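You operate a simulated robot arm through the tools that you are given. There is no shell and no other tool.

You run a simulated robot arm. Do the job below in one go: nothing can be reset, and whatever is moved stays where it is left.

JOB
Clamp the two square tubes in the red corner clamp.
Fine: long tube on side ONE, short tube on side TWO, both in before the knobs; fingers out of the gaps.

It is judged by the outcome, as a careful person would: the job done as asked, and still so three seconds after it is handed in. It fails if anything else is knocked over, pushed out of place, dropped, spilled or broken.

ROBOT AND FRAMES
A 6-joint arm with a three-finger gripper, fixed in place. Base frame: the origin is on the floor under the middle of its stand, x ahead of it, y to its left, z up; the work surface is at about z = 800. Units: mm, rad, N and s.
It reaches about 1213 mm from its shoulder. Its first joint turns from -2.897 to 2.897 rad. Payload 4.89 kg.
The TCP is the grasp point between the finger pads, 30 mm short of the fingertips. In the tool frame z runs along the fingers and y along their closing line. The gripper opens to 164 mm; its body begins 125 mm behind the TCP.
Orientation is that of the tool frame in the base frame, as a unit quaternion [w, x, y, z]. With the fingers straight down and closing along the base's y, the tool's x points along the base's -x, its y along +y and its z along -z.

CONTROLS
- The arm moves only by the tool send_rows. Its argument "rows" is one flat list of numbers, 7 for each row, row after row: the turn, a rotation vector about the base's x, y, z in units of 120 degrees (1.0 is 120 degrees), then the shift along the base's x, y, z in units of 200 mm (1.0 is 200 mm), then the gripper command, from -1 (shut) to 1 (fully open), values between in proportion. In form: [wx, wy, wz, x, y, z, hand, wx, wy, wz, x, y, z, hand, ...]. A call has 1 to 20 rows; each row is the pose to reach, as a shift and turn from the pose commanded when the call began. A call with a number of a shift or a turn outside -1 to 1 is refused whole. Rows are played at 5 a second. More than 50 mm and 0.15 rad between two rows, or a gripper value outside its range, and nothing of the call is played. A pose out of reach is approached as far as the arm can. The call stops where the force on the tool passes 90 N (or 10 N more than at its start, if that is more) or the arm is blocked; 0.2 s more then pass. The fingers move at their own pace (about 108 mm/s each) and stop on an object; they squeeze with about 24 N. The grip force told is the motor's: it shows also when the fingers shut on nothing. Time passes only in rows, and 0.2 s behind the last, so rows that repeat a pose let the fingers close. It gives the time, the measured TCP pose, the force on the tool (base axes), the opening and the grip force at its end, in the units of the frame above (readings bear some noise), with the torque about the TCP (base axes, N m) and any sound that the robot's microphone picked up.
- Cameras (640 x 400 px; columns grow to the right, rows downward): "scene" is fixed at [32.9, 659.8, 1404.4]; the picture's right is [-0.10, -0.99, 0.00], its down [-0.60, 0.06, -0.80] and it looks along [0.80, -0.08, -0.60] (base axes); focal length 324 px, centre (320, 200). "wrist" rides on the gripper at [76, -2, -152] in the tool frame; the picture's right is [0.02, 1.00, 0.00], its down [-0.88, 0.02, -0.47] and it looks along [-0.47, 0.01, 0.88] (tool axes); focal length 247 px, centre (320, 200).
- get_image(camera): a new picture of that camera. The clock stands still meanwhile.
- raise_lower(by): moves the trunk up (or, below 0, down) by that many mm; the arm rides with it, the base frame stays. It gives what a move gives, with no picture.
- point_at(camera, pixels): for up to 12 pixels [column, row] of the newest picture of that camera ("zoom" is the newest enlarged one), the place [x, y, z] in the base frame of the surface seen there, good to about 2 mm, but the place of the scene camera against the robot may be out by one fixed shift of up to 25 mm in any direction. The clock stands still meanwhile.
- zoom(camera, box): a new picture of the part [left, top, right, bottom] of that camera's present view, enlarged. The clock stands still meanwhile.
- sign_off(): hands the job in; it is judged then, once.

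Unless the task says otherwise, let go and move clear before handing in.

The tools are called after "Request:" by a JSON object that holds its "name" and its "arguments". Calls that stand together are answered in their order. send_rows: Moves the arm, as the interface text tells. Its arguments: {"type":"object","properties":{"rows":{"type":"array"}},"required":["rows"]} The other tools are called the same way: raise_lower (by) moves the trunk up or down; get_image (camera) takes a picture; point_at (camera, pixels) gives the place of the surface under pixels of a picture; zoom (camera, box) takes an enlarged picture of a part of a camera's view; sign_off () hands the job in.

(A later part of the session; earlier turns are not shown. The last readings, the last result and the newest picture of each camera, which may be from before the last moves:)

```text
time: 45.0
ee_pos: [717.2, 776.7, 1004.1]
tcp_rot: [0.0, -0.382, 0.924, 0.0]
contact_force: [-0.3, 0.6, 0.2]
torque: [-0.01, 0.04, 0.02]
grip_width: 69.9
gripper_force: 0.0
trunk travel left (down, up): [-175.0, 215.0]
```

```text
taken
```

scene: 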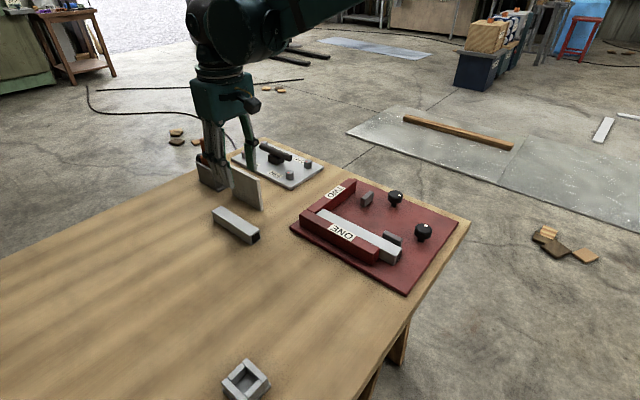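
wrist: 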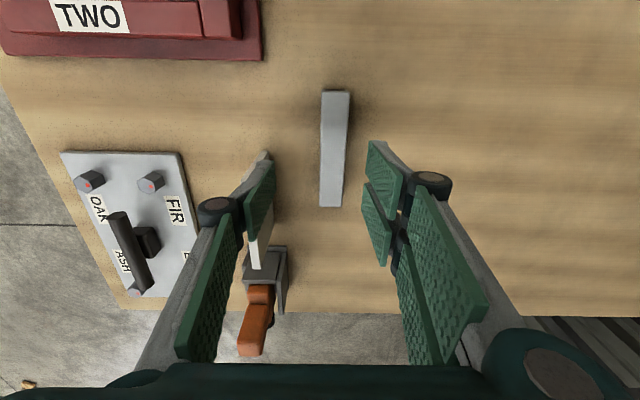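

The short tube is at wrist (333,148); the standing plate's top edge is the white strip at (262,235), beneath the thumb. Measuring both now.

Request:
{"name": "zoom", "arguments": {"camera": "wrist", "box": [280, 80, 390, 215]}}

Request:
{"name": "point_at", "arguments": {"camera": "zoom", "pixels": [[290, 40], [290, 50], [265, 100], [345, 100], [270, 200], [340, 200], [268, 330], [325, 330], [300, 365], [300, 372], [255, 150], [300, 34]]}}

Request:
{"name": "zoom", "arguments": {"camera": "wrist", "box": [230, 150, 310, 280]}}

Request:
{"name": "point_at", "arguments": {"camera": "zoom", "pixels": [[300, 230], [325, 230], [310, 300], [330, 200], [300, 340], [340, 150], [290, 250], [320, 260]]}}

```text
2.96 times, centred on (335, 148) of wrist
```

zoom: 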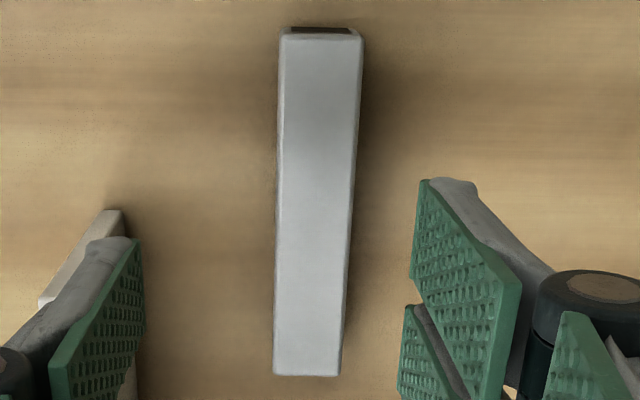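

```text
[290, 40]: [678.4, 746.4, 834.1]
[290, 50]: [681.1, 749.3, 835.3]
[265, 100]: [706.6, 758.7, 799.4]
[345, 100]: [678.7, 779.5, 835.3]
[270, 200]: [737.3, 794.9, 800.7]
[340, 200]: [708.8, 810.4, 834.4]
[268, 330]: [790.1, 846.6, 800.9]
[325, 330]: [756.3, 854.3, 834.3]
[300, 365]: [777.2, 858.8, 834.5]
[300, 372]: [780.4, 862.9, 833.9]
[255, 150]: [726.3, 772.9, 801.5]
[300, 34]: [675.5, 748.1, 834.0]
```

```text
3.08 times, centred on (270, 215) of wrist
```

zoom: 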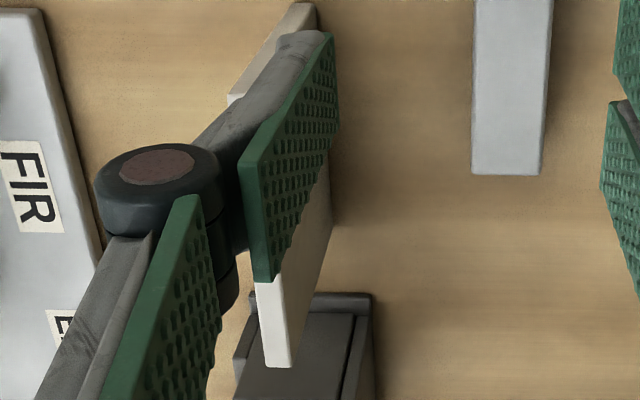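

```text
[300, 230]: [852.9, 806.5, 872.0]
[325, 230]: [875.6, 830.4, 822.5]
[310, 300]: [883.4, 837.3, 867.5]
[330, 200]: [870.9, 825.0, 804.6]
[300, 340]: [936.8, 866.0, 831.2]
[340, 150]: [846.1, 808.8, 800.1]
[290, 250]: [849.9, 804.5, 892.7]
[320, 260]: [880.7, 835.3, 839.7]
```

Short tube: s≈1005.5–1163, t≈-60.7. The plate face is at t≈32, leaving about 20 mm beyond my thumb at 70 mm opening. Moving over the grip spot (s≈1104) and down to z≈930 for a check.

Request:
{"name": "send_rows", "arguments": {"rows": [0, 0, 0, 0.05, 0.12, 0, -0.15, 0, 0, 0, 0.1065, 0.232, 0, -0.15, 0, 0, 0, 0.1065, 0.232, -0.15, -0.15, 0, 0, 0, 0.1065, 0.232, -0.3, -0.15, 0, 0, 0, 0.1065, 0.232, -0.37, -0.15, 0, 0, 0, 0.1065, 0.232, -0.37, -0.15]}}

Request:
{"name": "get_image", "arguments": {"camera": "wrist"}}

Request:
{"name": "zoom", "arguments": {"camera": "scene", "box": [170, 100, 330, 260]}}

```text
time: 46.4
ee_pos: [739.4, 825.1, 925.3]
tcp_rot: [0.0, -0.382, 0.924, -0.001]
contact_force: [0.4, 0.5, -0.6]
torque: [-0.03, 0.01, -0.01]
grip_width: 69.7
gripper_force: 0.1
trunk travel left (down, up): [-175.0, 215.0]
```

```text
taken
```

wrist: 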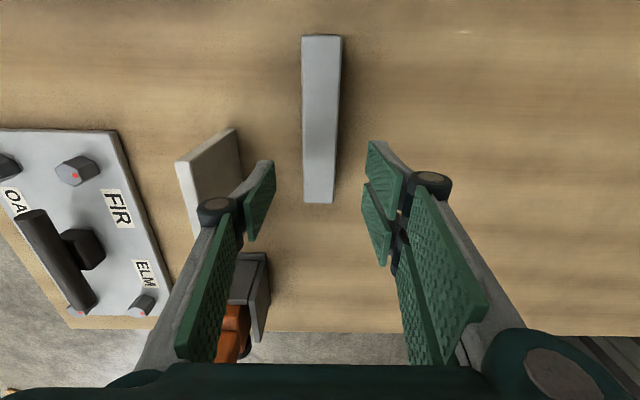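

```text
2.50 times, centred on (250, 180) of scene
```

zoom: 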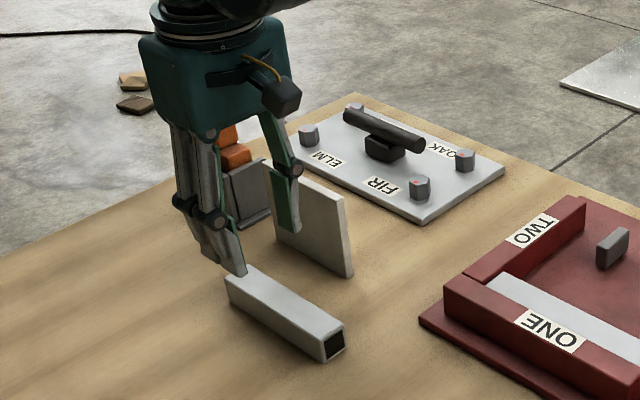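

The thumb (scene zoom (285,215)) hangs between tube and plate with about 25 mm spare, and the tube is centred in the fingers. Lowering 80 mm.

Request:
{"name": "send_rows", "arguments": {"rows": [0, 0, 0, 0, 0, -0.13, -0.15, 0, 0, 0, 0, 0, -0.26, -0.15, 0, 0, 0, 0, 0, -0.36, -0.15, 0, 0, 0, 0, 0, -0.4, -0.15, 0, 0, 0, 0, 0, -0.4, -0.15]}}

Request:
{"name": "get_image", "arguments": {"camera": "wrist"}}

Request:
{"name": "zoom", "arguments": {"camera": "scene", "box": [170, 120, 310, 260]}}

```text
time: 47.6
ee_pos: [738.7, 824.3, 846.2]
tcp_rot: [0.0, -0.381, 0.925, -0.001]
contact_force: [-0.3, -0.3, -0.3]
torque: [0.01, 0.01, -0.03]
grip_width: 69.7
gripper_force: 0.1
trunk travel left (down, up): [-175.0, 215.0]
```

```text
taken
```

wrist: 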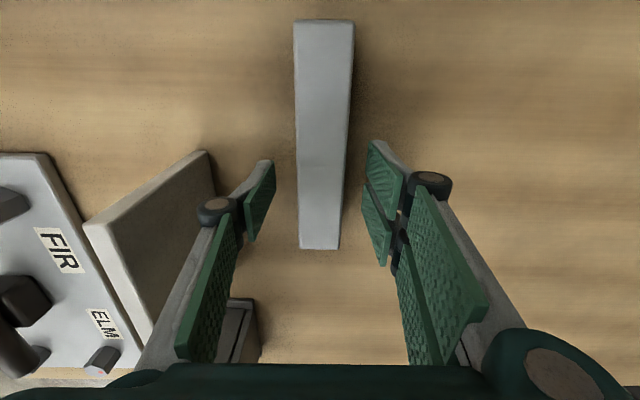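

```text
2.86 times, centred on (240, 190) of scene
```

zoom: 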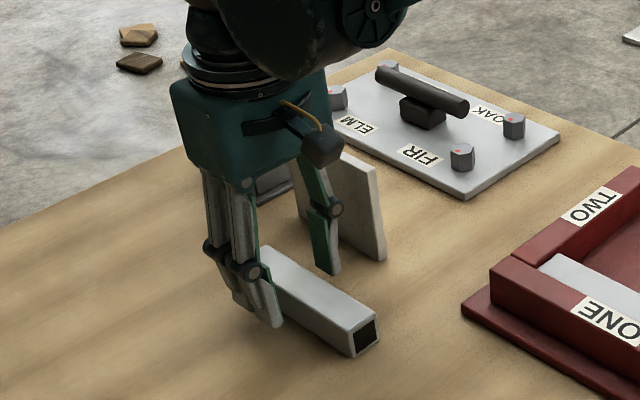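

Still clear of the plate. Going down the last 7 mm and closing on the tube.

Request:
{"name": "send_rows", "arguments": {"rows": [0, 0, 0, 0, 0, -0.02, -0.15, 0, 0, 0, 0, 0, -0.036, -0.15, 0, 0, 0, 0, 0, -0.036, -0.4, 0, 0, 0, 0, 0, -0.036, -0.7, 0, 0, 0, 0, 0, -0.036, -1, 0, 0, 0, 0, 0, -0.036, -1, 0, 0, 0, 0, 0, -0.036, -1]}}

Request:
{"name": "get_image", "arguments": {"camera": "wrist"}}

```text
time: 49.2
ee_pos: [739.1, 823.5, 839.3]
tcp_rot: [0.0, -0.382, 0.924, -0.001]
contact_force: [0.3, -0.2, 0.4]
torque: [0.01, 0.01, 0.0]
grip_width: 34.4
gripper_force: 24.2
trunk travel left (down, up): [-175.0, 215.0]
```

```text
taken
```

wrist: 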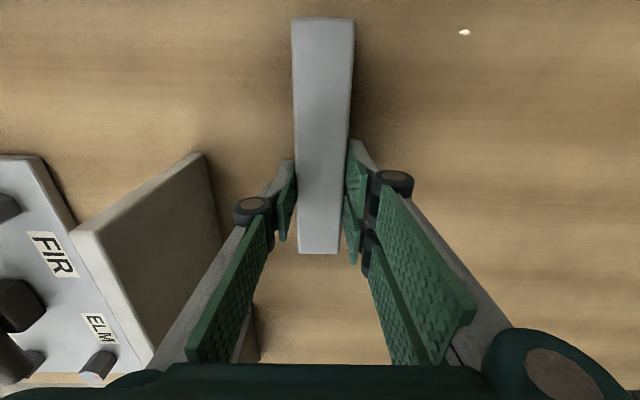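

Held (34.4 mm, 24 N). Lifting straight up 120 mm, clear of the plate's top, before any sideways move.

Request:
{"name": "send_rows", "arguments": {"rows": [0, 0, 0, 0, 0, 0.03, -1, 0, 0, 0, 0, 0, 0.12, -1, 0, 0, 0, 0, 0, 0.26, -1, 0, 0, 0, 0, 0, 0.4, -1, 0, 0, 0, 0, 0, 0.53, -1, 0, 0, 0, 0, 0, 0.6, -1, 0, 0, 0, 0, 0, 0.6, -1]}}

Request:
{"name": "zoom", "arguments": {"camera": "scene", "box": [150, 80, 350, 260]}}

Request:
{"name": "get_image", "arguments": {"camera": "wrist"}}

```text
time: 50.8
ee_pos: [739.4, 824.1, 962.2]
tcp_rot: [-0.001, -0.382, 0.924, 0.0]
contact_force: [-0.9, -0.7, -1.5]
torque: [0.04, -0.03, 0.02]
grip_width: 34.5
gripper_force: 23.9
trunk travel left (down, up): [-175.0, 215.0]
```

```text
2.22 times, centred on (250, 170) of scene
```

zoom: 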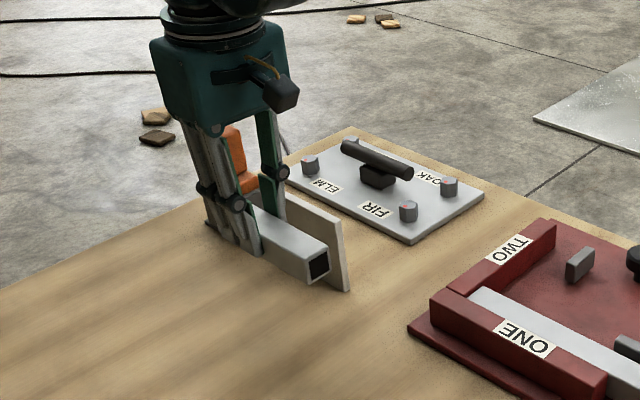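

```text
taken
```

wrist: 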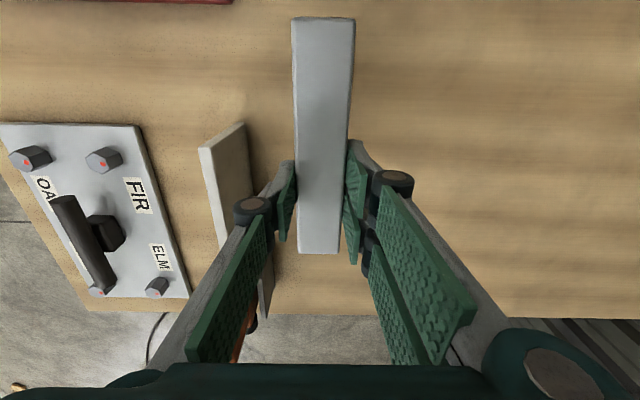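

Tube is level at z≈922 bottom, above the plate. I'll raise it a bit more and carry it toward side TWO, turning it as I go.

Request:
{"name": "send_rows", "arguments": {"rows": [0, 0, 0, 0, 0, 0.1, -1, 0, 0, 0, 0, -0.1, 0.14, -1, 0, 0, 0.07, 0.0, -0.2, 0.14, -1, 0, 0, 0.14, 0.005, -0.32, 0.14, -1, 0, 0, 0.21, 0.01, -0.44, 0.14, -1, 0, 0, 0.28, 0.015, -0.56, 0.14, -1, 0, 0, 0.35, 0.02, -0.68, 0.14, -1, 0, 0, 0.42, 0.025, -0.8, 0.14, -1, 0, 0, 0.49, 0.03, -0.9, 0.14, -1, 0, 0, 0.49, 0.03, -0.9, 0.14, -1]}}

Request:
{"name": "get_image", "arguments": {"camera": "scene"}}

Request:
{"name": "get_image", "arguments": {"camera": "wrist"}}

```text
time: 53.0
ee_pos: [746.0, 643.0, 988.5]
tcp_rot: [0.0, 0.787, -0.617, 0.001]
contact_force: [0.4, 0.0, -1.2]
torque: [0.04, 0.03, -0.01]
grip_width: 34.6
gripper_force: 24.0
trunk travel left (down, up): [-175.0, 215.0]
```

```text
taken
```

scene: 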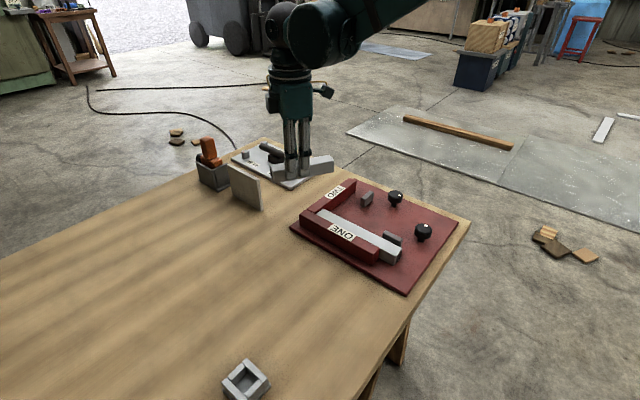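

```text
taken
```

wrist: 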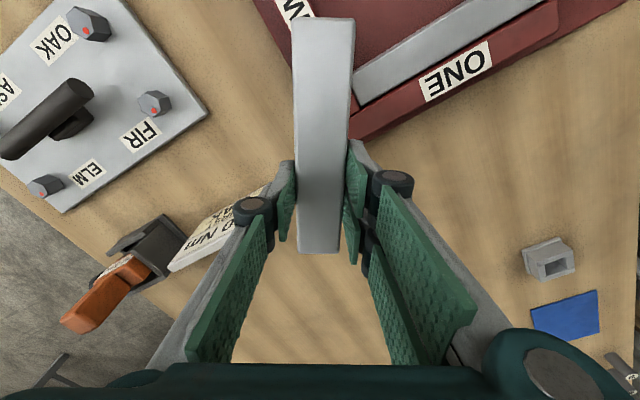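

From this side the standing plate turns out to be a sign with writing on it (wrist (215,235)). I'll read it before going on.

Request:
{"name": "zoom", "arguments": {"camera": "wrist", "box": [150, 170, 290, 290]}}

Request:
{"name": "zoom", "arguments": {"camera": "wrist", "box": [60, 190, 180, 340]}}

```text
3.33 times, centred on (220, 230) of wrist
```

zoom: 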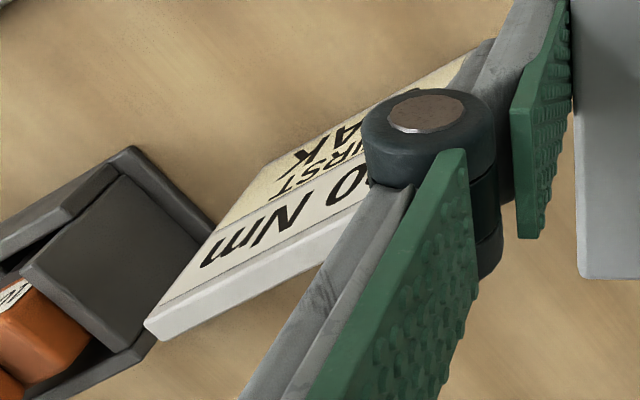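

```text
2.67 times, centred on (120, 265) of wrist
```

zoom: 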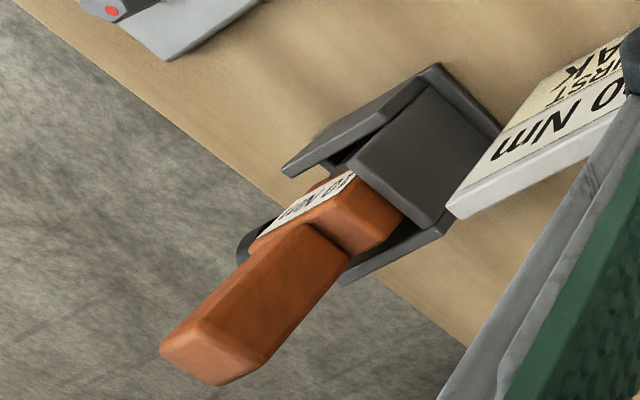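

The sign ("…0 Nm / FIRST …AK") belongs with the orange torque driver and the OAK/FIR/ELM/ASH board, not to this clamp, so I'll leave those alone. Carrying the tube on to above side TWO, at 147° (tilted 12°).

Request:
{"name": "send_rows", "arguments": {"rows": [0, 0, 0.06, 0.005, -0.12, 0, -1, 0, 0, 0.12, 0.01, -0.25, 0, -1, 0, 0, 0.18, 0.015, -0.38, 0, -1, 0, 0, 0.24, 0.02, -0.51, 0, -1, 0, 0, 0.3, 0.025, -0.63, 0, -1, 0, 0, 0.36, 0.0315, -0.728, 0, -1, 0, 0, 0.36, 0.0315, -0.728, 0, -1]}}

Request:
{"name": "get_image", "arguments": {"camera": "wrist"}}

Request:
{"name": "zoom", "arguments": {"camera": "scene", "box": [270, 80, 470, 280]}}

```text
time: 54.6
ee_pos: [747.8, 499.5, 986.9]
tcp_rot: [0.0, 0.959, -0.285, 0.001]
contact_force: [0.4, -0.4, -1.6]
torque: [0.01, 0.04, 0.04]
grip_width: 34.6
gripper_force: 24.2
trunk travel left (down, up): [-175.0, 215.0]
```

```text
taken
```

wrist: 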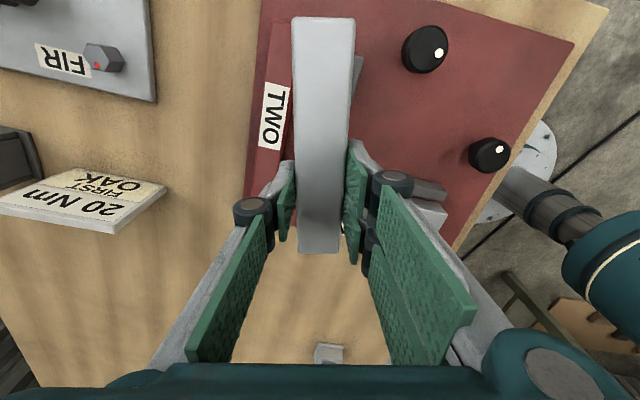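

```text
2.00 times, centred on (370, 180) of scene
```

zoom: 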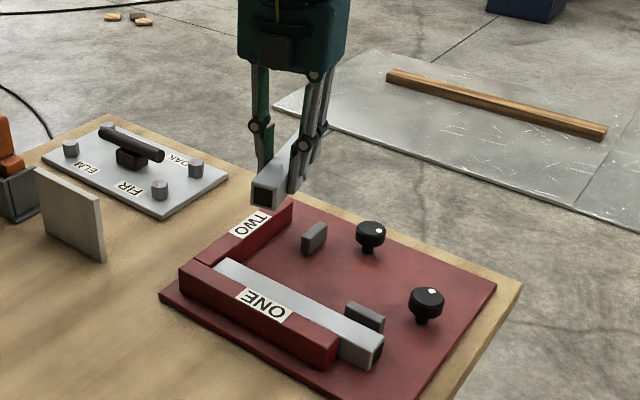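

Over side TWO at 147°. Lowering to about z=905, tube bottom still above the fence, then measuring clearances.

Request:
{"name": "send_rows", "arguments": {"rows": [0, 0, 0, 0, 0, -0.12, -1, 0, 0, 0, 0, 0, -0.25, -1, 0, 0, 0, 0, 0, -0.36, -1, 0, 0, 0, 0, 0, -0.41, -1, 0, 0, 0, 0, 0, -0.41, -1]}}

Request:
{"name": "get_image", "arguments": {"camera": "wrist"}}

Request:
{"name": "zoom", "arguments": {"camera": "wrist", "box": [220, 0, 420, 130]}}

Request:
{"name": "point_at", "arguments": {"camera": "zoom", "pixels": [[235, 20], [425, 20], [240, 150], [425, 150], [330, 80], [430, 110], [450, 150], [460, 200], [440, 250], [200, 250], [160, 150], [120, 250]]}}

Request:
{"name": "zoom", "arguments": {"camera": "scene", "box": [290, 150, 450, 270]}}

```text
time: 55.8
ee_pos: [749.7, 497.6, 905.6]
tcp_rot: [0.0, 0.959, -0.285, 0.0]
contact_force: [0.3, 0.5, -1.4]
torque: [0.03, 0.04, -0.03]
grip_width: 34.7
gripper_force: 24.7
trunk travel left (down, up): [-175.0, 215.0]
```

```text
taken
```

wrist: 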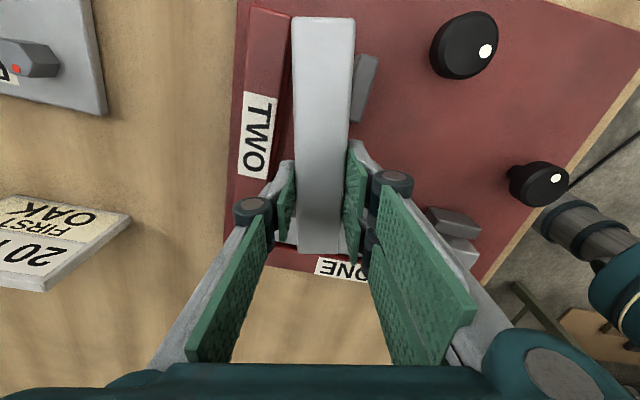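

```text
3.08 times, centred on (320, 65) of wrist
```

zoom: 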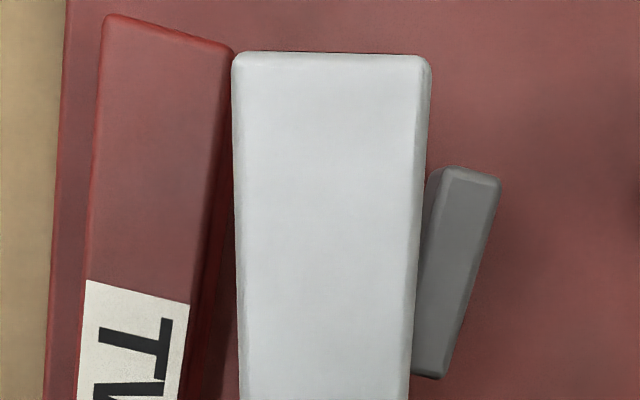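

```text
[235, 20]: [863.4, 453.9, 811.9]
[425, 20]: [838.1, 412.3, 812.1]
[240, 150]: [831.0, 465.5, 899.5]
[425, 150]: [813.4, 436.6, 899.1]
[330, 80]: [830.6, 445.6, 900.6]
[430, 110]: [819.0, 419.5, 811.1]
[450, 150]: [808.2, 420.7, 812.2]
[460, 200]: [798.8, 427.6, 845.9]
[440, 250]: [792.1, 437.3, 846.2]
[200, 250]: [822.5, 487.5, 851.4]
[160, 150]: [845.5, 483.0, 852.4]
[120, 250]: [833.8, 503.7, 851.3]
```

```text
3.33 times, centred on (370, 210) of scene
```

zoom: 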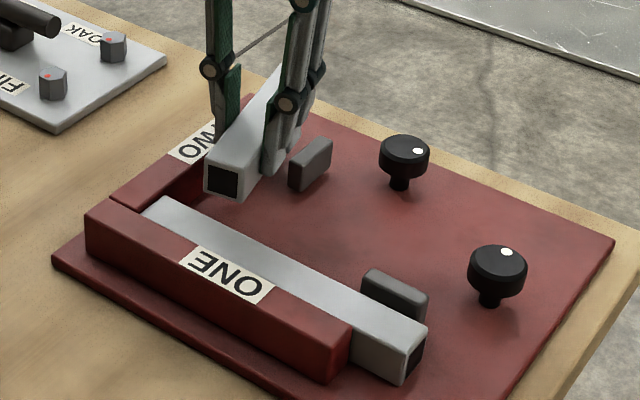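

Measured clearances at the tilt: fence side ≈5–8 mm, jaw side only ≈2 mm near t=220, and the low end ≈3.5 mm from the long tube. I'll shift 2.4 mm toward the fence and 2 mm away from the long tube, then lower 46 mm.

Request:
{"name": "send_rows", "arguments": {"rows": [0, 0, 0, 0.0155, 0.0014, 0, -1, 0, 0, 0, 0.0155, 0.0014, -0.02, -1, 0, 0, 0, 0.0155, 0.0014, -0.08, -1, 0, 0, 0, 0.0155, 0.0014, -0.14, -1, 0, 0, 0, 0.0155, 0.0014, -0.19, -1, 0, 0, 0, 0.0155, 0.0014, -0.23, -1, 0, 0, 0, 0.0155, 0.0014, -0.23, -1]}}

Request:
{"name": "get_image", "arguments": {"camera": "wrist"}}

Request:
{"name": "zoom", "arguments": {"camera": "scene", "box": [290, 150, 450, 270]}}

```text
time: 57.4
ee_pos: [752.2, 498.2, 861.0]
tcp_rot: [-0.001, 0.958, -0.285, 0.0]
contact_force: [-0.1, 0.3, -2.4]
torque: [0.02, 0.01, 0.01]
grip_width: 34.7
gripper_force: 24.0
trunk travel left (down, up): [-175.0, 215.0]
```

```text
taken
```

wrist: 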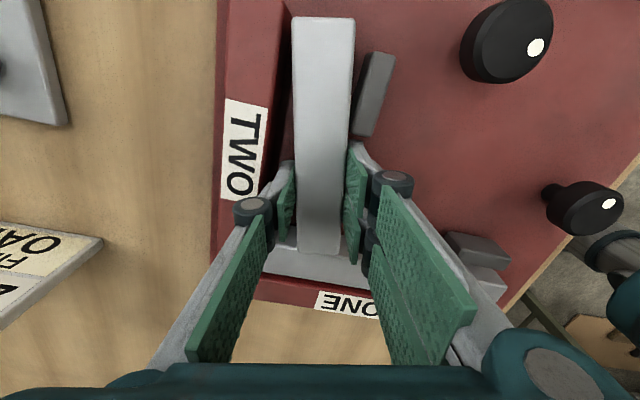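

```text
3.33 times, centred on (370, 210) of scene
```

zoom: 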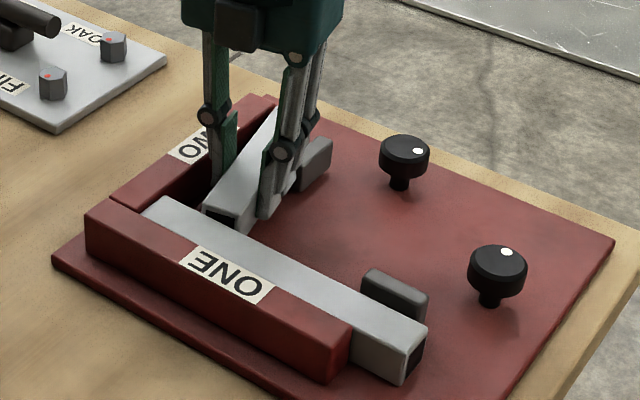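

It's going in cleanly: no contact with fence, jaw or long tube. Lowering 7 mm more, then feeling for the plate.

Request:
{"name": "send_rows", "arguments": {"rows": [0, 0, 0, 0, 0, -0.015, -1, 0, 0, 0, 0, 0, -0.03, -1, 0, 0, 0, 0, 0, -0.037, -1, 0, 0, 0, 0, 0, -0.037, -1]}}

```text
time: 58.4
ee_pos: [752.1, 497.7, 852.8]
tcp_rot: [-0.001, 0.958, -0.285, 0.0]
contact_force: [0.3, 0.2, -0.8]
torque: [0.0, 0.03, -0.03]
grip_width: 34.7
gripper_force: 23.3
trunk travel left (down, up): [-175.0, 215.0]
```

Request:
{"name": "send_rows", "arguments": {"rows": [0, 0, 0, 0, 0, -0.005, -1, 0, 0, 0, 0, 0, -0.008, -1, 0, 0, 0, 0, 0, -0.008, -1]}}

```text
time: 59.2
ee_pos: [752.2, 498.4, 851.5]
tcp_rot: [-0.001, 0.959, -0.285, 0.001]
contact_force: [4.2, 2.0, 11.5]
torque: [-0.1, -0.3, 0.06]
grip_width: 34.7
gripper_force: 24.0
trunk travel left (down, up): [-175.0, 215.0]
```

The tube is on the plate (11.5 N up). Before opening I'll check the room between the thumb and fence TWO.

Request:
{"name": "zoom", "arguments": {"camera": "wrist", "box": [220, 120, 400, 270]}}

Request:
{"name": "zoom", "arguments": {"camera": "scene", "box": [310, 160, 410, 240]}}

```text
2.67 times, centred on (310, 195) of wrist
```

zoom: 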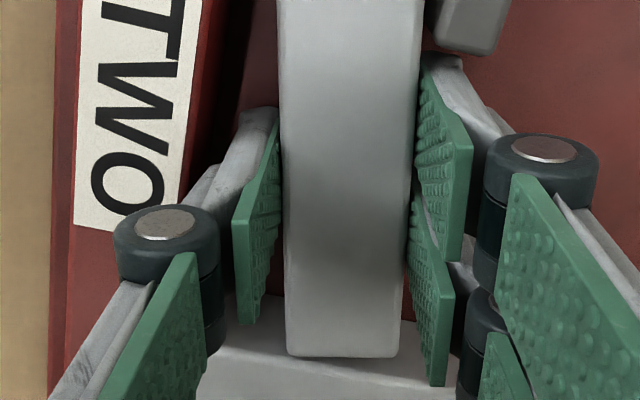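

```text
5.00 times, centred on (360, 200) of scene
```

zoom: 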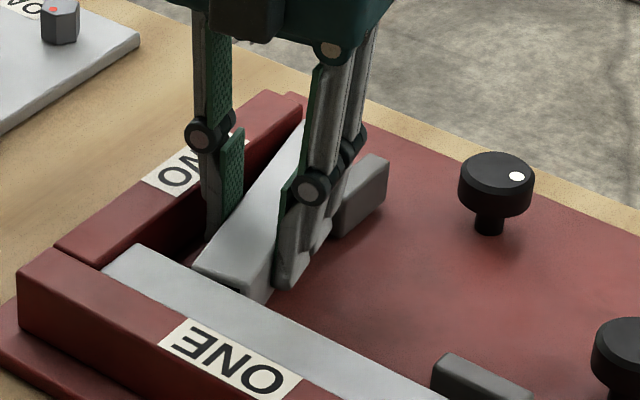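

There's a gap on both sides of the thumb. Opening a little (to about 40 mm) to free the tube.

Request:
{"name": "send_rows", "arguments": {"rows": [0, 0, 0, 0, 0, 0, -0.56, 0, 0, 0, 0, 0, 0, -0.52, 0, 0, 0, 0, 0, 0, -0.52]}}

Request:
{"name": "get_image", "arguments": {"camera": "wrist"}}

```text
time: 60.0
ee_pos: [751.9, 498.5, 851.3]
tcp_rot: [-0.001, 0.958, -0.285, 0.001]
contact_force: [0.7, -0.4, -0.3]
torque: [-0.03, 0.03, 0.0]
grip_width: 39.6
gripper_force: 0.0
trunk travel left (down, up): [-175.0, 215.0]
```

```text
taken
```

wrist: 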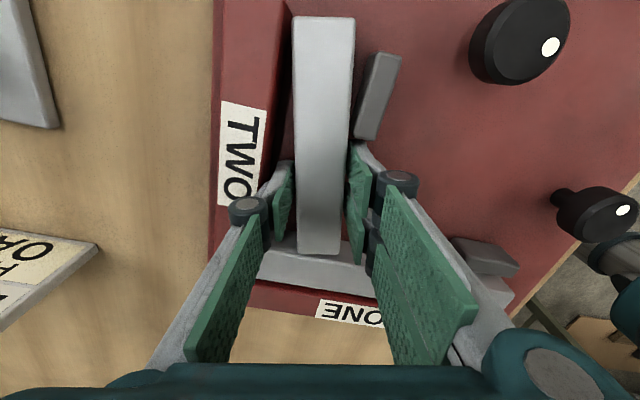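

Free (39.6 mm, no force). Lifting straight up and shutting the fingers once clear.

Request:
{"name": "send_rows", "arguments": {"rows": [0, 0, 0, 0, 0, 0.05, -0.52, 0, 0, 0, 0, 0, 0.18, -0.52, 0, 0, 0, 0, 0, 0.35, -0.52, 0, 0, 0, 0, 0, 0.5, -0.52, 0, 0, 0, 0, 0, 0.5, -1, 0, 0, 0, 0, 0, 0.5, -1]}}

Request:
{"name": "get_image", "arguments": {"camera": "wrist"}}

Request:
{"name": "zoom", "arguments": {"camera": "scene", "box": [290, 150, 450, 270]}}

```text
time: 61.4
ee_pos: [752.6, 499.0, 948.7]
tcp_rot: [-0.001, 0.959, -0.285, 0.0]
contact_force: [-0.2, -0.5, 1.0]
torque: [0.07, -0.04, 0.02]
grip_width: 0.0
gripper_force: 24.4
trunk travel left (down, up): [-175.0, 215.0]
```

```text
taken
```

wrist: 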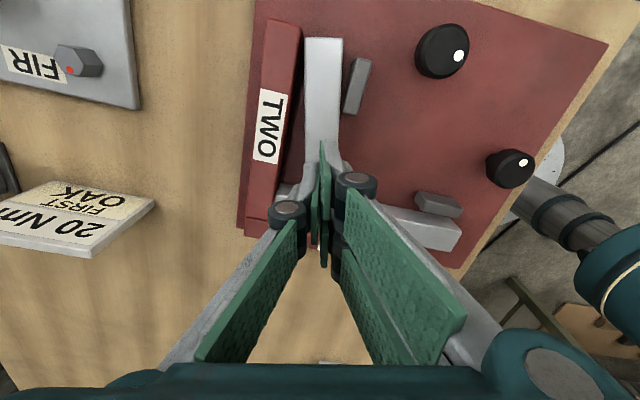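

```text
3.33 times, centred on (370, 210) of scene
```

zoom: 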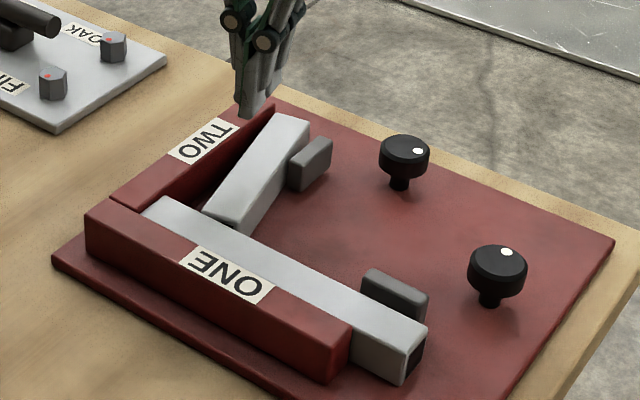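

The short tube sits between jaw TWO and fence TWO, still angled. I'll go to its inner side near the corner (s≈830, t≈152) with shut fingers and push that end toward fence TWO.

Request:
{"name": "send_rows", "arguments": {"rows": [0, 0, -0.05, -0.1, -0.03, 0, -1, 0, 0, -0.1, -0.2, -0.065, 0, -1, 0, 0, -0.1, -0.288, -0.095, 0, -1, 0, 0, -0.1, -0.288, -0.095, -0.15, -1, 0, 0, -0.1, -0.288, -0.095, -0.3, -1, 0, 0, -0.1, -0.288, -0.095, -0.42, -1, 0, 0, -0.1, -0.288, -0.095, -0.495, -1, 0, 0, -0.1, -0.288, -0.095, -0.495, -1]}}

Request:
{"name": "get_image", "arguments": {"camera": "wrist"}}

Request:
{"name": "zoom", "arguments": {"camera": "scene", "box": [290, 150, 450, 270]}}

```text
time: 63.2
ee_pos: [694.6, 479.4, 850.3]
tcp_rot: [-0.001, 0.924, -0.383, 0.0]
contact_force: [-0.2, -0.2, -0.8]
torque: [-0.02, 0.04, -0.02]
grip_width: 0.0
gripper_force: 23.9
trunk travel left (down, up): [-175.0, 215.0]
```

```text
taken
```

wrist: 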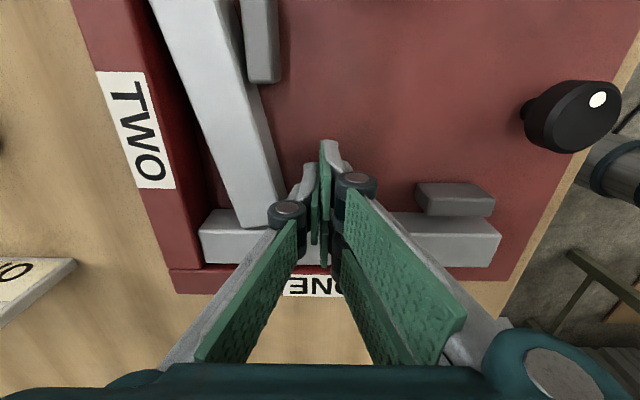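

```text
3.33 times, centred on (370, 210) of scene
```

zoom: 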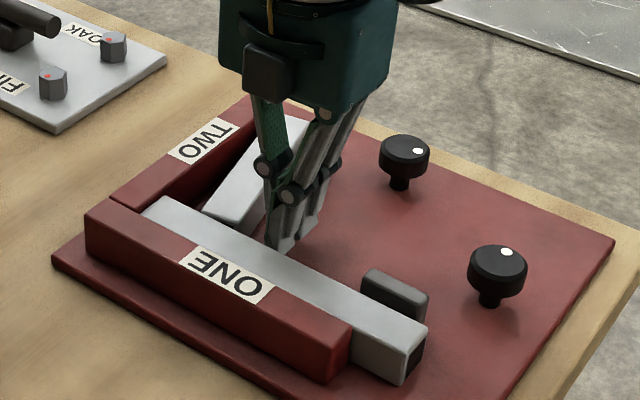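

In position with no contact. Pushing +s toward fence TWO by 40 mm in small steps.

Request:
{"name": "send_rows", "arguments": {"rows": [0, 0, 0, 0.03, 0.03, 0, -1, 0, 0, 0, 0.06, 0.06, 0, -1, 0, 0, 0, 0.09, 0.09, 0, -1, 0, 0, 0, 0.115, 0.115, 0, -1, 0, 0, 0, 0.135, 0.135, 0, -1, 0, 0, 0, 0.145, 0.145, 0, -1, 0, 0, 0, 0.145, 0.145, 0, -1]}}

Request:
{"name": "get_image", "arguments": {"camera": "wrist"}}

Request:
{"name": "zoom", "arguments": {"camera": "scene", "box": [290, 150, 450, 270]}}

```text
time: 64.8
ee_pos: [724.4, 507.6, 852.7]
tcp_rot: [-0.001, 0.923, -0.384, 0.0]
contact_force: [-0.2, 0.2, -0.1]
torque: [0.01, 0.03, 0.03]
grip_width: 0.1
gripper_force: 24.2
trunk travel left (down, up): [-175.0, 215.0]
```

```text
taken
```

wrist: 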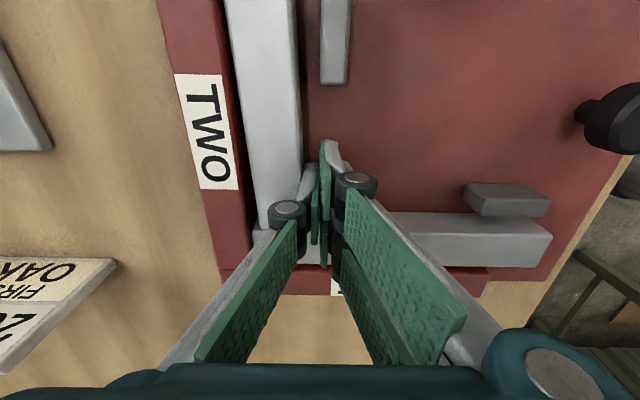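

```text
3.33 times, centred on (370, 210) of scene
```

zoom: 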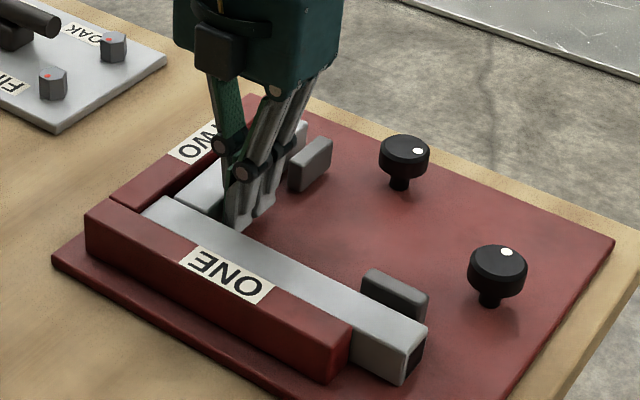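

The tube is nearly parallel to fence TWO now (about 5 mm to go). I'll back off, shift to its middle (t≈182, clear of jaw TWO), and push it flush.

Request:
{"name": "send_rows", "arguments": {"rows": [0, 0, 0, -0.028, -0.028, 0, -1, 0, 0, 0, 0.02, -0.076, 0, -1, 0, 0, 0, 0.0745, -0.1305, 0, -1, 0, 0, 0, 0.0745, -0.1305, 0, -1, 0, 0, 0, 0.089, -0.116, 0, -1, 0, 0, 0, 0.103, -0.102, 0, -1, 0, 0, 0, 0.112, -0.093, 0, -1, 0, 0, 0, 0.117, -0.088, 0, -1, 0, 0, 0, 0.117, -0.088, 0, -1]}}

Request:
{"name": "get_image", "arguments": {"camera": "wrist"}}

Request:
{"name": "zoom", "arguments": {"camera": "scene", "box": [290, 150, 450, 270]}}

```text
time: 66.8
ee_pos: [747.6, 491.2, 852.0]
tcp_rot: [-0.001, 0.924, -0.384, 0.0]
contact_force: [-0.2, -0.1, 0.3]
torque: [-0.03, -0.01, 0.01]
grip_width: 0.1
gripper_force: 24.0
trunk travel left (down, up): [-175.0, 215.0]
```

```text
taken
```

wrist: 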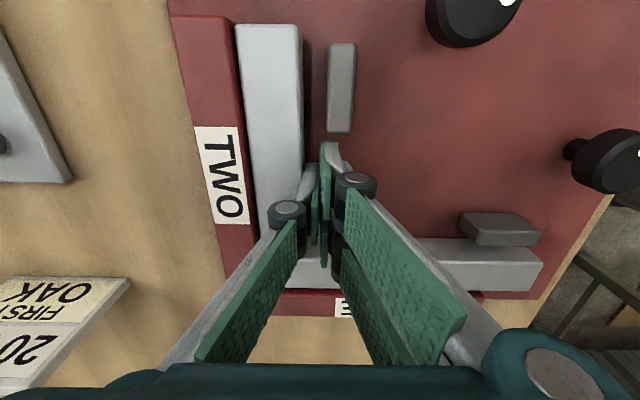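

```text
3.33 times, centred on (370, 210) of scene
```

zoom: 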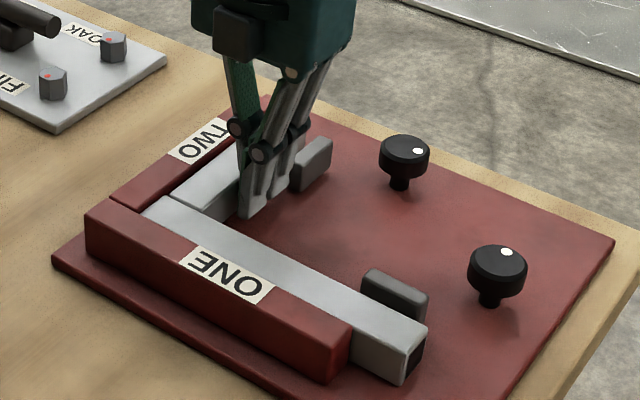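

Nearly there, no resistance yet. Pushing another 3 mm.

Request:
{"name": "send_rows", "arguments": {"rows": [0, 0, 0, 0.0035, 0.0035, 0, -1, 0, 0, 0, 0.007, 0.007, 0, -1, 0, 0, 0, 0.0106, 0.0106, 0, -1, 0, 0, 0, 0.0106, 0.0106, 0, -1]}}

Request:
{"name": "zoom", "arguments": {"camera": "wrist", "box": [200, 10, 360, 130]}}

```text
time: 67.8
ee_pos: [748.5, 491.6, 853.2]
tcp_rot: [-0.001, 0.923, -0.384, 0.0]
contact_force: [-8.3, -5.6, -2.9]
torque: [-0.05, 0.11, 0.05]
grip_width: 0.0
gripper_force: 23.6
trunk travel left (down, up): [-175.0, 215.0]
```

```text
3.33 times, centred on (280, 70) of wrist
```

zoom: 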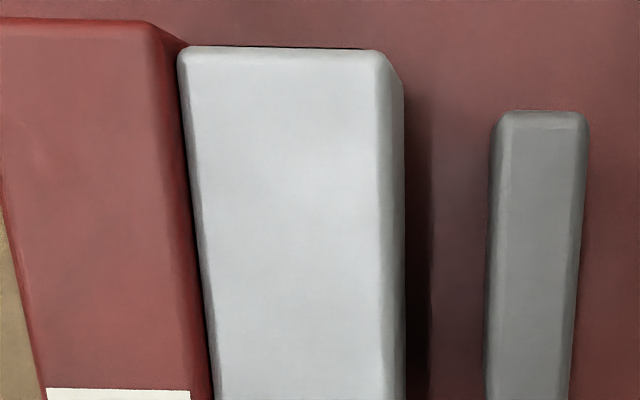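

About 10 N of resistance: the short tube is flush on fence TWO. Backing off and lifting, then checking the joint with the long tube.

Request:
{"name": "send_rows", "arguments": {"rows": [0, 0, 0, -0.015, -0.015, 0, -1, 0, 0, 0, -0.06, -0.06, 0.01, -1, 0, 0, 0, -0.06, -0.06, 0.15, -1, 0, 0, 0, -0.06, -0.06, 0.35, -1, 0, 0, 0, -0.06, -0.06, 0.55, -1, 0, 0, 0, -0.06, -0.06, 0.55, -1]}}

Request:
{"name": "get_image", "arguments": {"camera": "wrist"}}

Request:
{"name": "zoom", "arguments": {"camera": "scene", "box": [290, 160, 450, 280]}}

Request:
{"name": "zoom", "arguments": {"camera": "wrist", "box": [220, 40, 360, 240]}}

```text
time: 69.2
ee_pos: [737.9, 480.5, 962.9]
tcp_rot: [-0.001, 0.924, -0.383, 0.001]
contact_force: [0.1, -0.4, 0.0]
torque: [0.04, -0.03, -0.02]
grip_width: 0.0
gripper_force: 24.3
trunk travel left (down, up): [-175.0, 215.0]
```

```text
taken
```

wrist: 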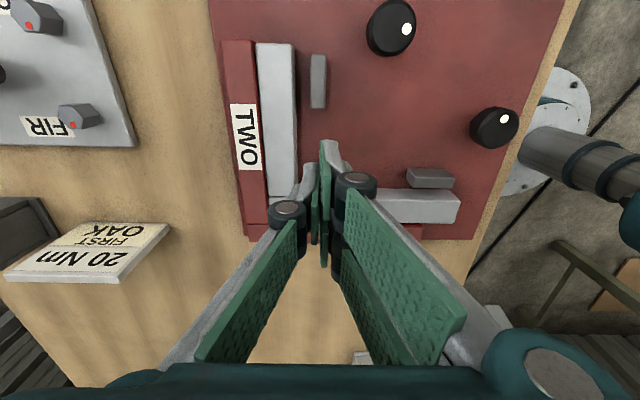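

```text
3.33 times, centred on (370, 220) of scene
```

zoom: 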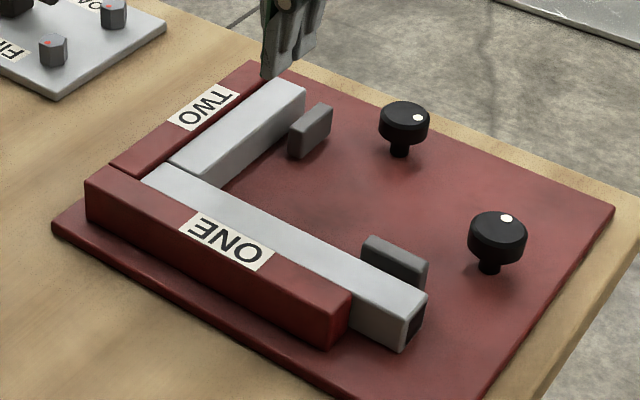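

```text
2.00 times, centred on (290, 140) of wrist
```

zoom: 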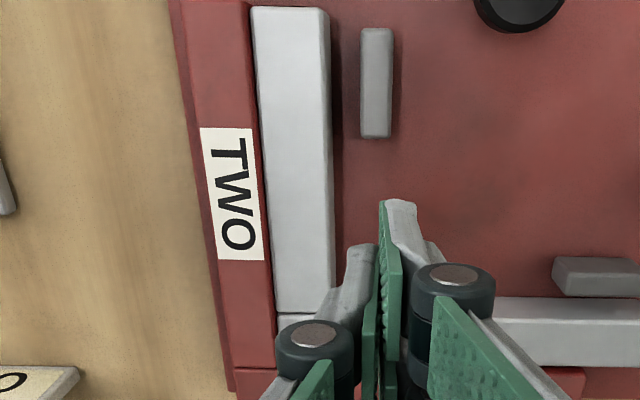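

Both tubes are flush on their fences and the short tube looks almost touching the long one. I'll measure the joint gap and the high end.

Request:
{"name": "zoom", "arguments": {"camera": "wrist", "box": [250, 170, 310, 215]}}

Request:
{"name": "point_at", "arguments": {"camera": "zoom", "pixels": [[280, 150], [280, 250], [280, 300], [280, 270], [280, 285]]}}

Request:
{"name": "zoom", "arguments": {"camera": "wrist", "box": [240, 30, 320, 90]}}

Request:
{"name": "point_at", "arguments": {"camera": "zoom", "pixels": [[280, 120], [280, 110], [280, 200], [420, 200], [150, 200], [450, 150], [140, 130], [600, 200]]}}

```text
8.89 times, centred on (280, 192) of wrist
```

zoom: 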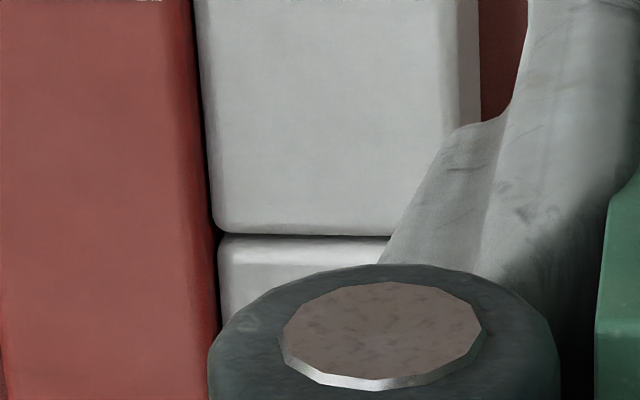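

```text
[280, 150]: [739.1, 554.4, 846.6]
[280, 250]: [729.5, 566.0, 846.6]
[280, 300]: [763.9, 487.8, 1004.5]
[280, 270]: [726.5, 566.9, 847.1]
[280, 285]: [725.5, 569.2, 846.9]
```

```text
6.67 times, centred on (280, 60) of wrist
```

zoom: 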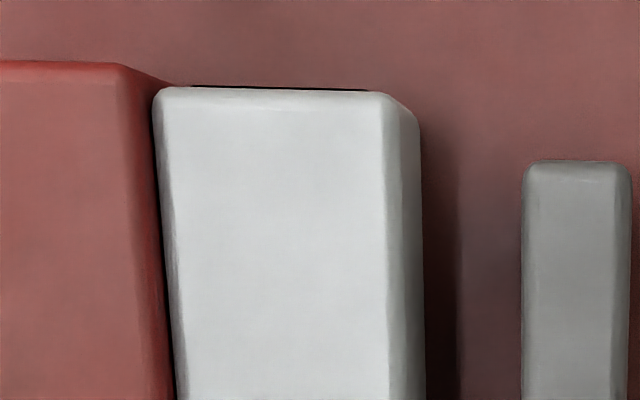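

```text
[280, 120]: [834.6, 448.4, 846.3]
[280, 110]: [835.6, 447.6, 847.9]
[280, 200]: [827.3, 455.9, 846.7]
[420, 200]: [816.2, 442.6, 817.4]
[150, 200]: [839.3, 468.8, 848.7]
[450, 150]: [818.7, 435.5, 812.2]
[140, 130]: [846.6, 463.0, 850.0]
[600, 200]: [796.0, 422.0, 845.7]
```

The tubes are butted with no visible gap and both are flush on their fences. Now the knobs. I'll open to about 60 mm and go over knob ONE, turning toward +170° so that I have a long clockwise sweep available.

Request:
{"name": "send_rows", "arguments": {"rows": [0, 0, 0.04, -0.08, -0.1, 0.05, -0.6, 0, 0, 0.08, -0.16, -0.2, 0.05, -0.27, 0, 0, 0.12, -0.24, -0.3, 0.05, -0.27, 0, 0, 0.16, -0.33, -0.42, 0.05, -0.27, 0, 0, 0.2, -0.42, -0.54, 0.05, -0.27, 0, 0, 0.24, -0.5, -0.64, 0.05, -0.27, 0, 0, 0.28, -0.576, -0.735, 0.05, -0.27, 0, 0, 0.28, -0.576, -0.735, 0.05, -0.27]}}

Request:
{"name": "get_image", "arguments": {"camera": "wrist"}}

Request:
{"name": "get_image", "arguments": {"camera": "scene"}}

```text
time: 71.0
ee_pos: [623.8, 334.2, 970.6]
tcp_rot: [0.0, 0.995, -0.099, 0.001]
contact_force: [0.5, -0.8, 0.1]
torque: [0.01, -0.01, -0.02]
grip_width: 59.7
gripper_force: 0.1
trunk travel left (down, up): [-175.0, 215.0]
```

```text
taken
```

wrist: 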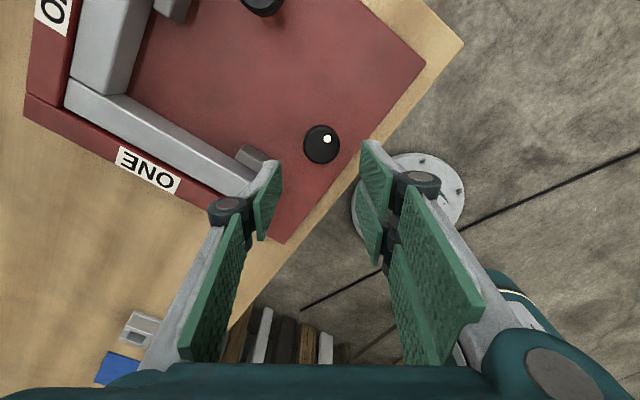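

```text
taken
```

scene: 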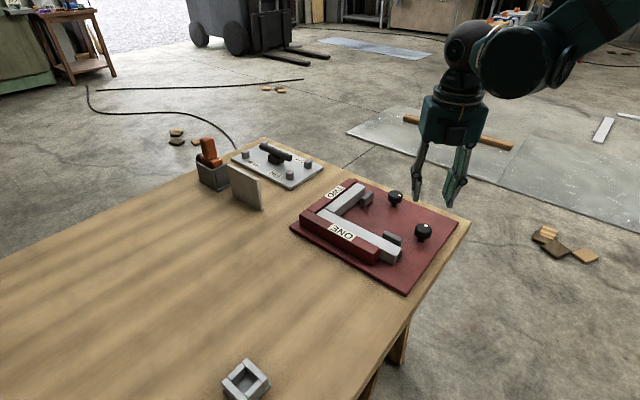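

Knob ONE appears at (321,145), exactly where the spot beneath the TCP should be. I'll zoom in to confirm its centre, diameter, and the dot's direction.

Request:
{"name": "zoom", "arguments": {"camera": "wrist", "box": [285, 115, 357, 175]}}

Request:
{"name": "point_at", "arguments": {"camera": "zoom", "pixels": [[320, 200], [180, 200], [460, 200], [320, 90], [320, 330], [380, 155], [320, 360], [165, 200]]}}

Request:
{"name": "zoom", "arguments": {"camera": "scene", "box": [370, 180, 450, 260]}}

```text
6.67 times, centred on (321, 145) of wrist
```

zoom: 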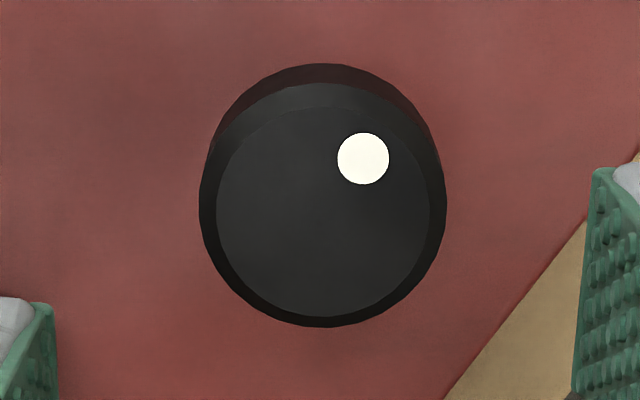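

```text
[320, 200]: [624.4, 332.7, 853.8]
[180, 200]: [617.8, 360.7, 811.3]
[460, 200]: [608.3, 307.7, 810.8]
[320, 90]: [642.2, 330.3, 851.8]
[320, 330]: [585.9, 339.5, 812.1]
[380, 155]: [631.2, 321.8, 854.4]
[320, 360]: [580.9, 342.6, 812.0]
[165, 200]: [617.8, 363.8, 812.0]
```

```text
5.00 times, centred on (410, 220) of scene
```

zoom: 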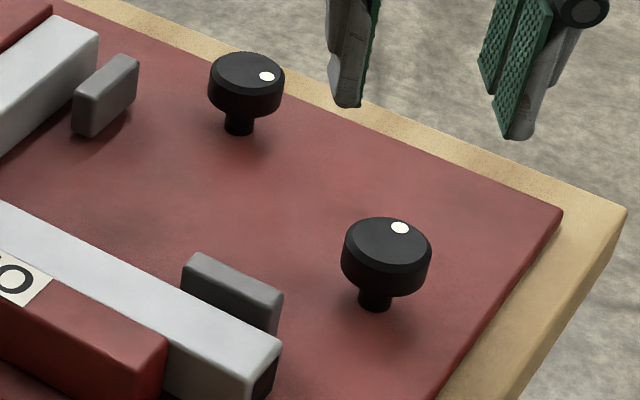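

Knob ONE centre is (622.4, 332.8), diameter about 40 mm, with its dot at about the +x,-y side. Descending over it with the fingers at 60 mm.

Request:
{"name": "send_rows", "arguments": {"rows": [0, 0, 0, -0.005, -0.006, -0.15, -0.27, 0, 0, 0, -0.005, -0.006, -0.3, -0.27, 0, 0, 0, -0.005, -0.006, -0.44, -0.27, 0, 0, 0, -0.005, -0.006, -0.55, -0.27, 0, 0, 0, -0.005, -0.006, -0.61, -0.27, 0, 0, 0, -0.005, -0.006, -0.61, -0.27]}}

Request:
{"name": "get_image", "arguments": {"camera": "wrist"}}

Request:
{"name": "zoom", "arguments": {"camera": "scene", "box": [360, 150, 480, 270]}}

```text
time: 72.4
ee_pos: [622.6, 332.1, 850.1]
tcp_rot: [-0.002, 0.995, -0.1, 0.0]
contact_force: [-0.8, 0.1, -0.1]
torque: [-0.04, 0.05, -0.02]
grip_width: 59.8
gripper_force: 0.0
trunk travel left (down, up): [-175.0, 215.0]
```

```text
taken
```

wrist: 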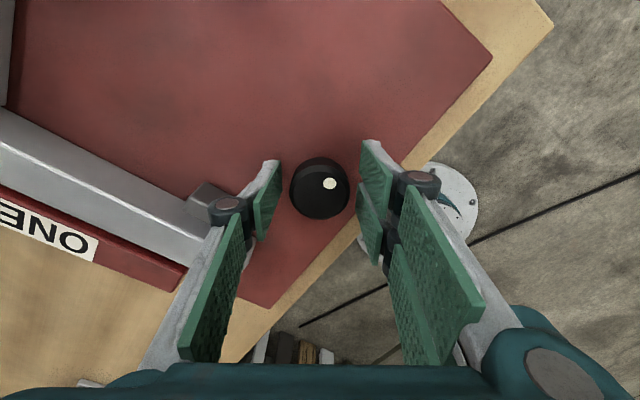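

```text
3.33 times, centred on (420, 210) of scene
```

zoom: 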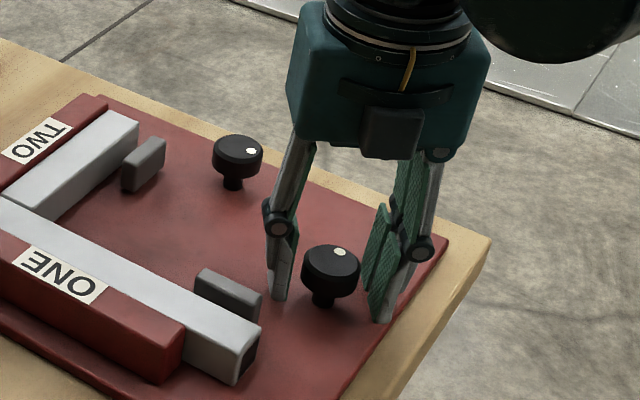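

The knob is centred between the fingers (column 320). Closing on it.

Request:
{"name": "send_rows", "arguments": {"rows": [0, 0, 0, 0, 0, 0, -0.45, 0, 0, 0, 0, 0, 0, -0.7, 0, 0, 0, 0, 0, 0, -1, 0, 0, 0, 0, 0, 0, -1]}}

Request:
{"name": "get_image", "arguments": {"camera": "wrist"}}

Request:
{"name": "zoom", "arguments": {"camera": "scene", "box": [360, 170, 460, 260]}}

```text
time: 73.4
ee_pos: [621.6, 333.8, 850.5]
tcp_rot: [-0.001, 0.995, -0.1, -0.001]
contact_force: [3.4, 10.0, 0.4]
torque: [0.17, -0.09, 0.05]
grip_width: 39.7
gripper_force: 45.3
trunk travel left (down, up): [-175.0, 215.0]
```

```text
taken
```

wrist: 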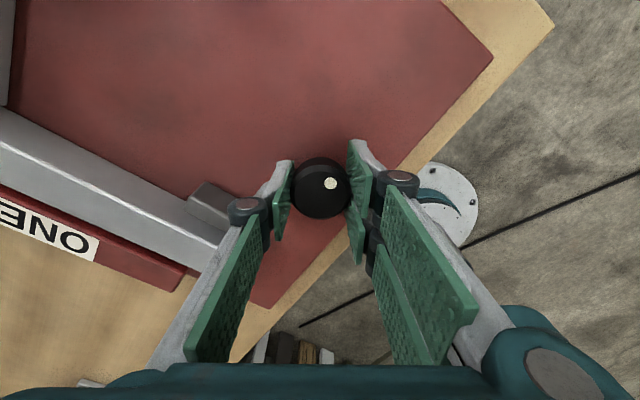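

```text
4.44 times, centred on (410, 215) of scene
```

zoom: 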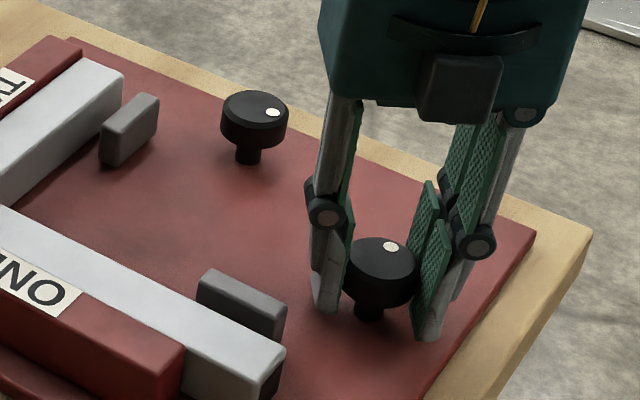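

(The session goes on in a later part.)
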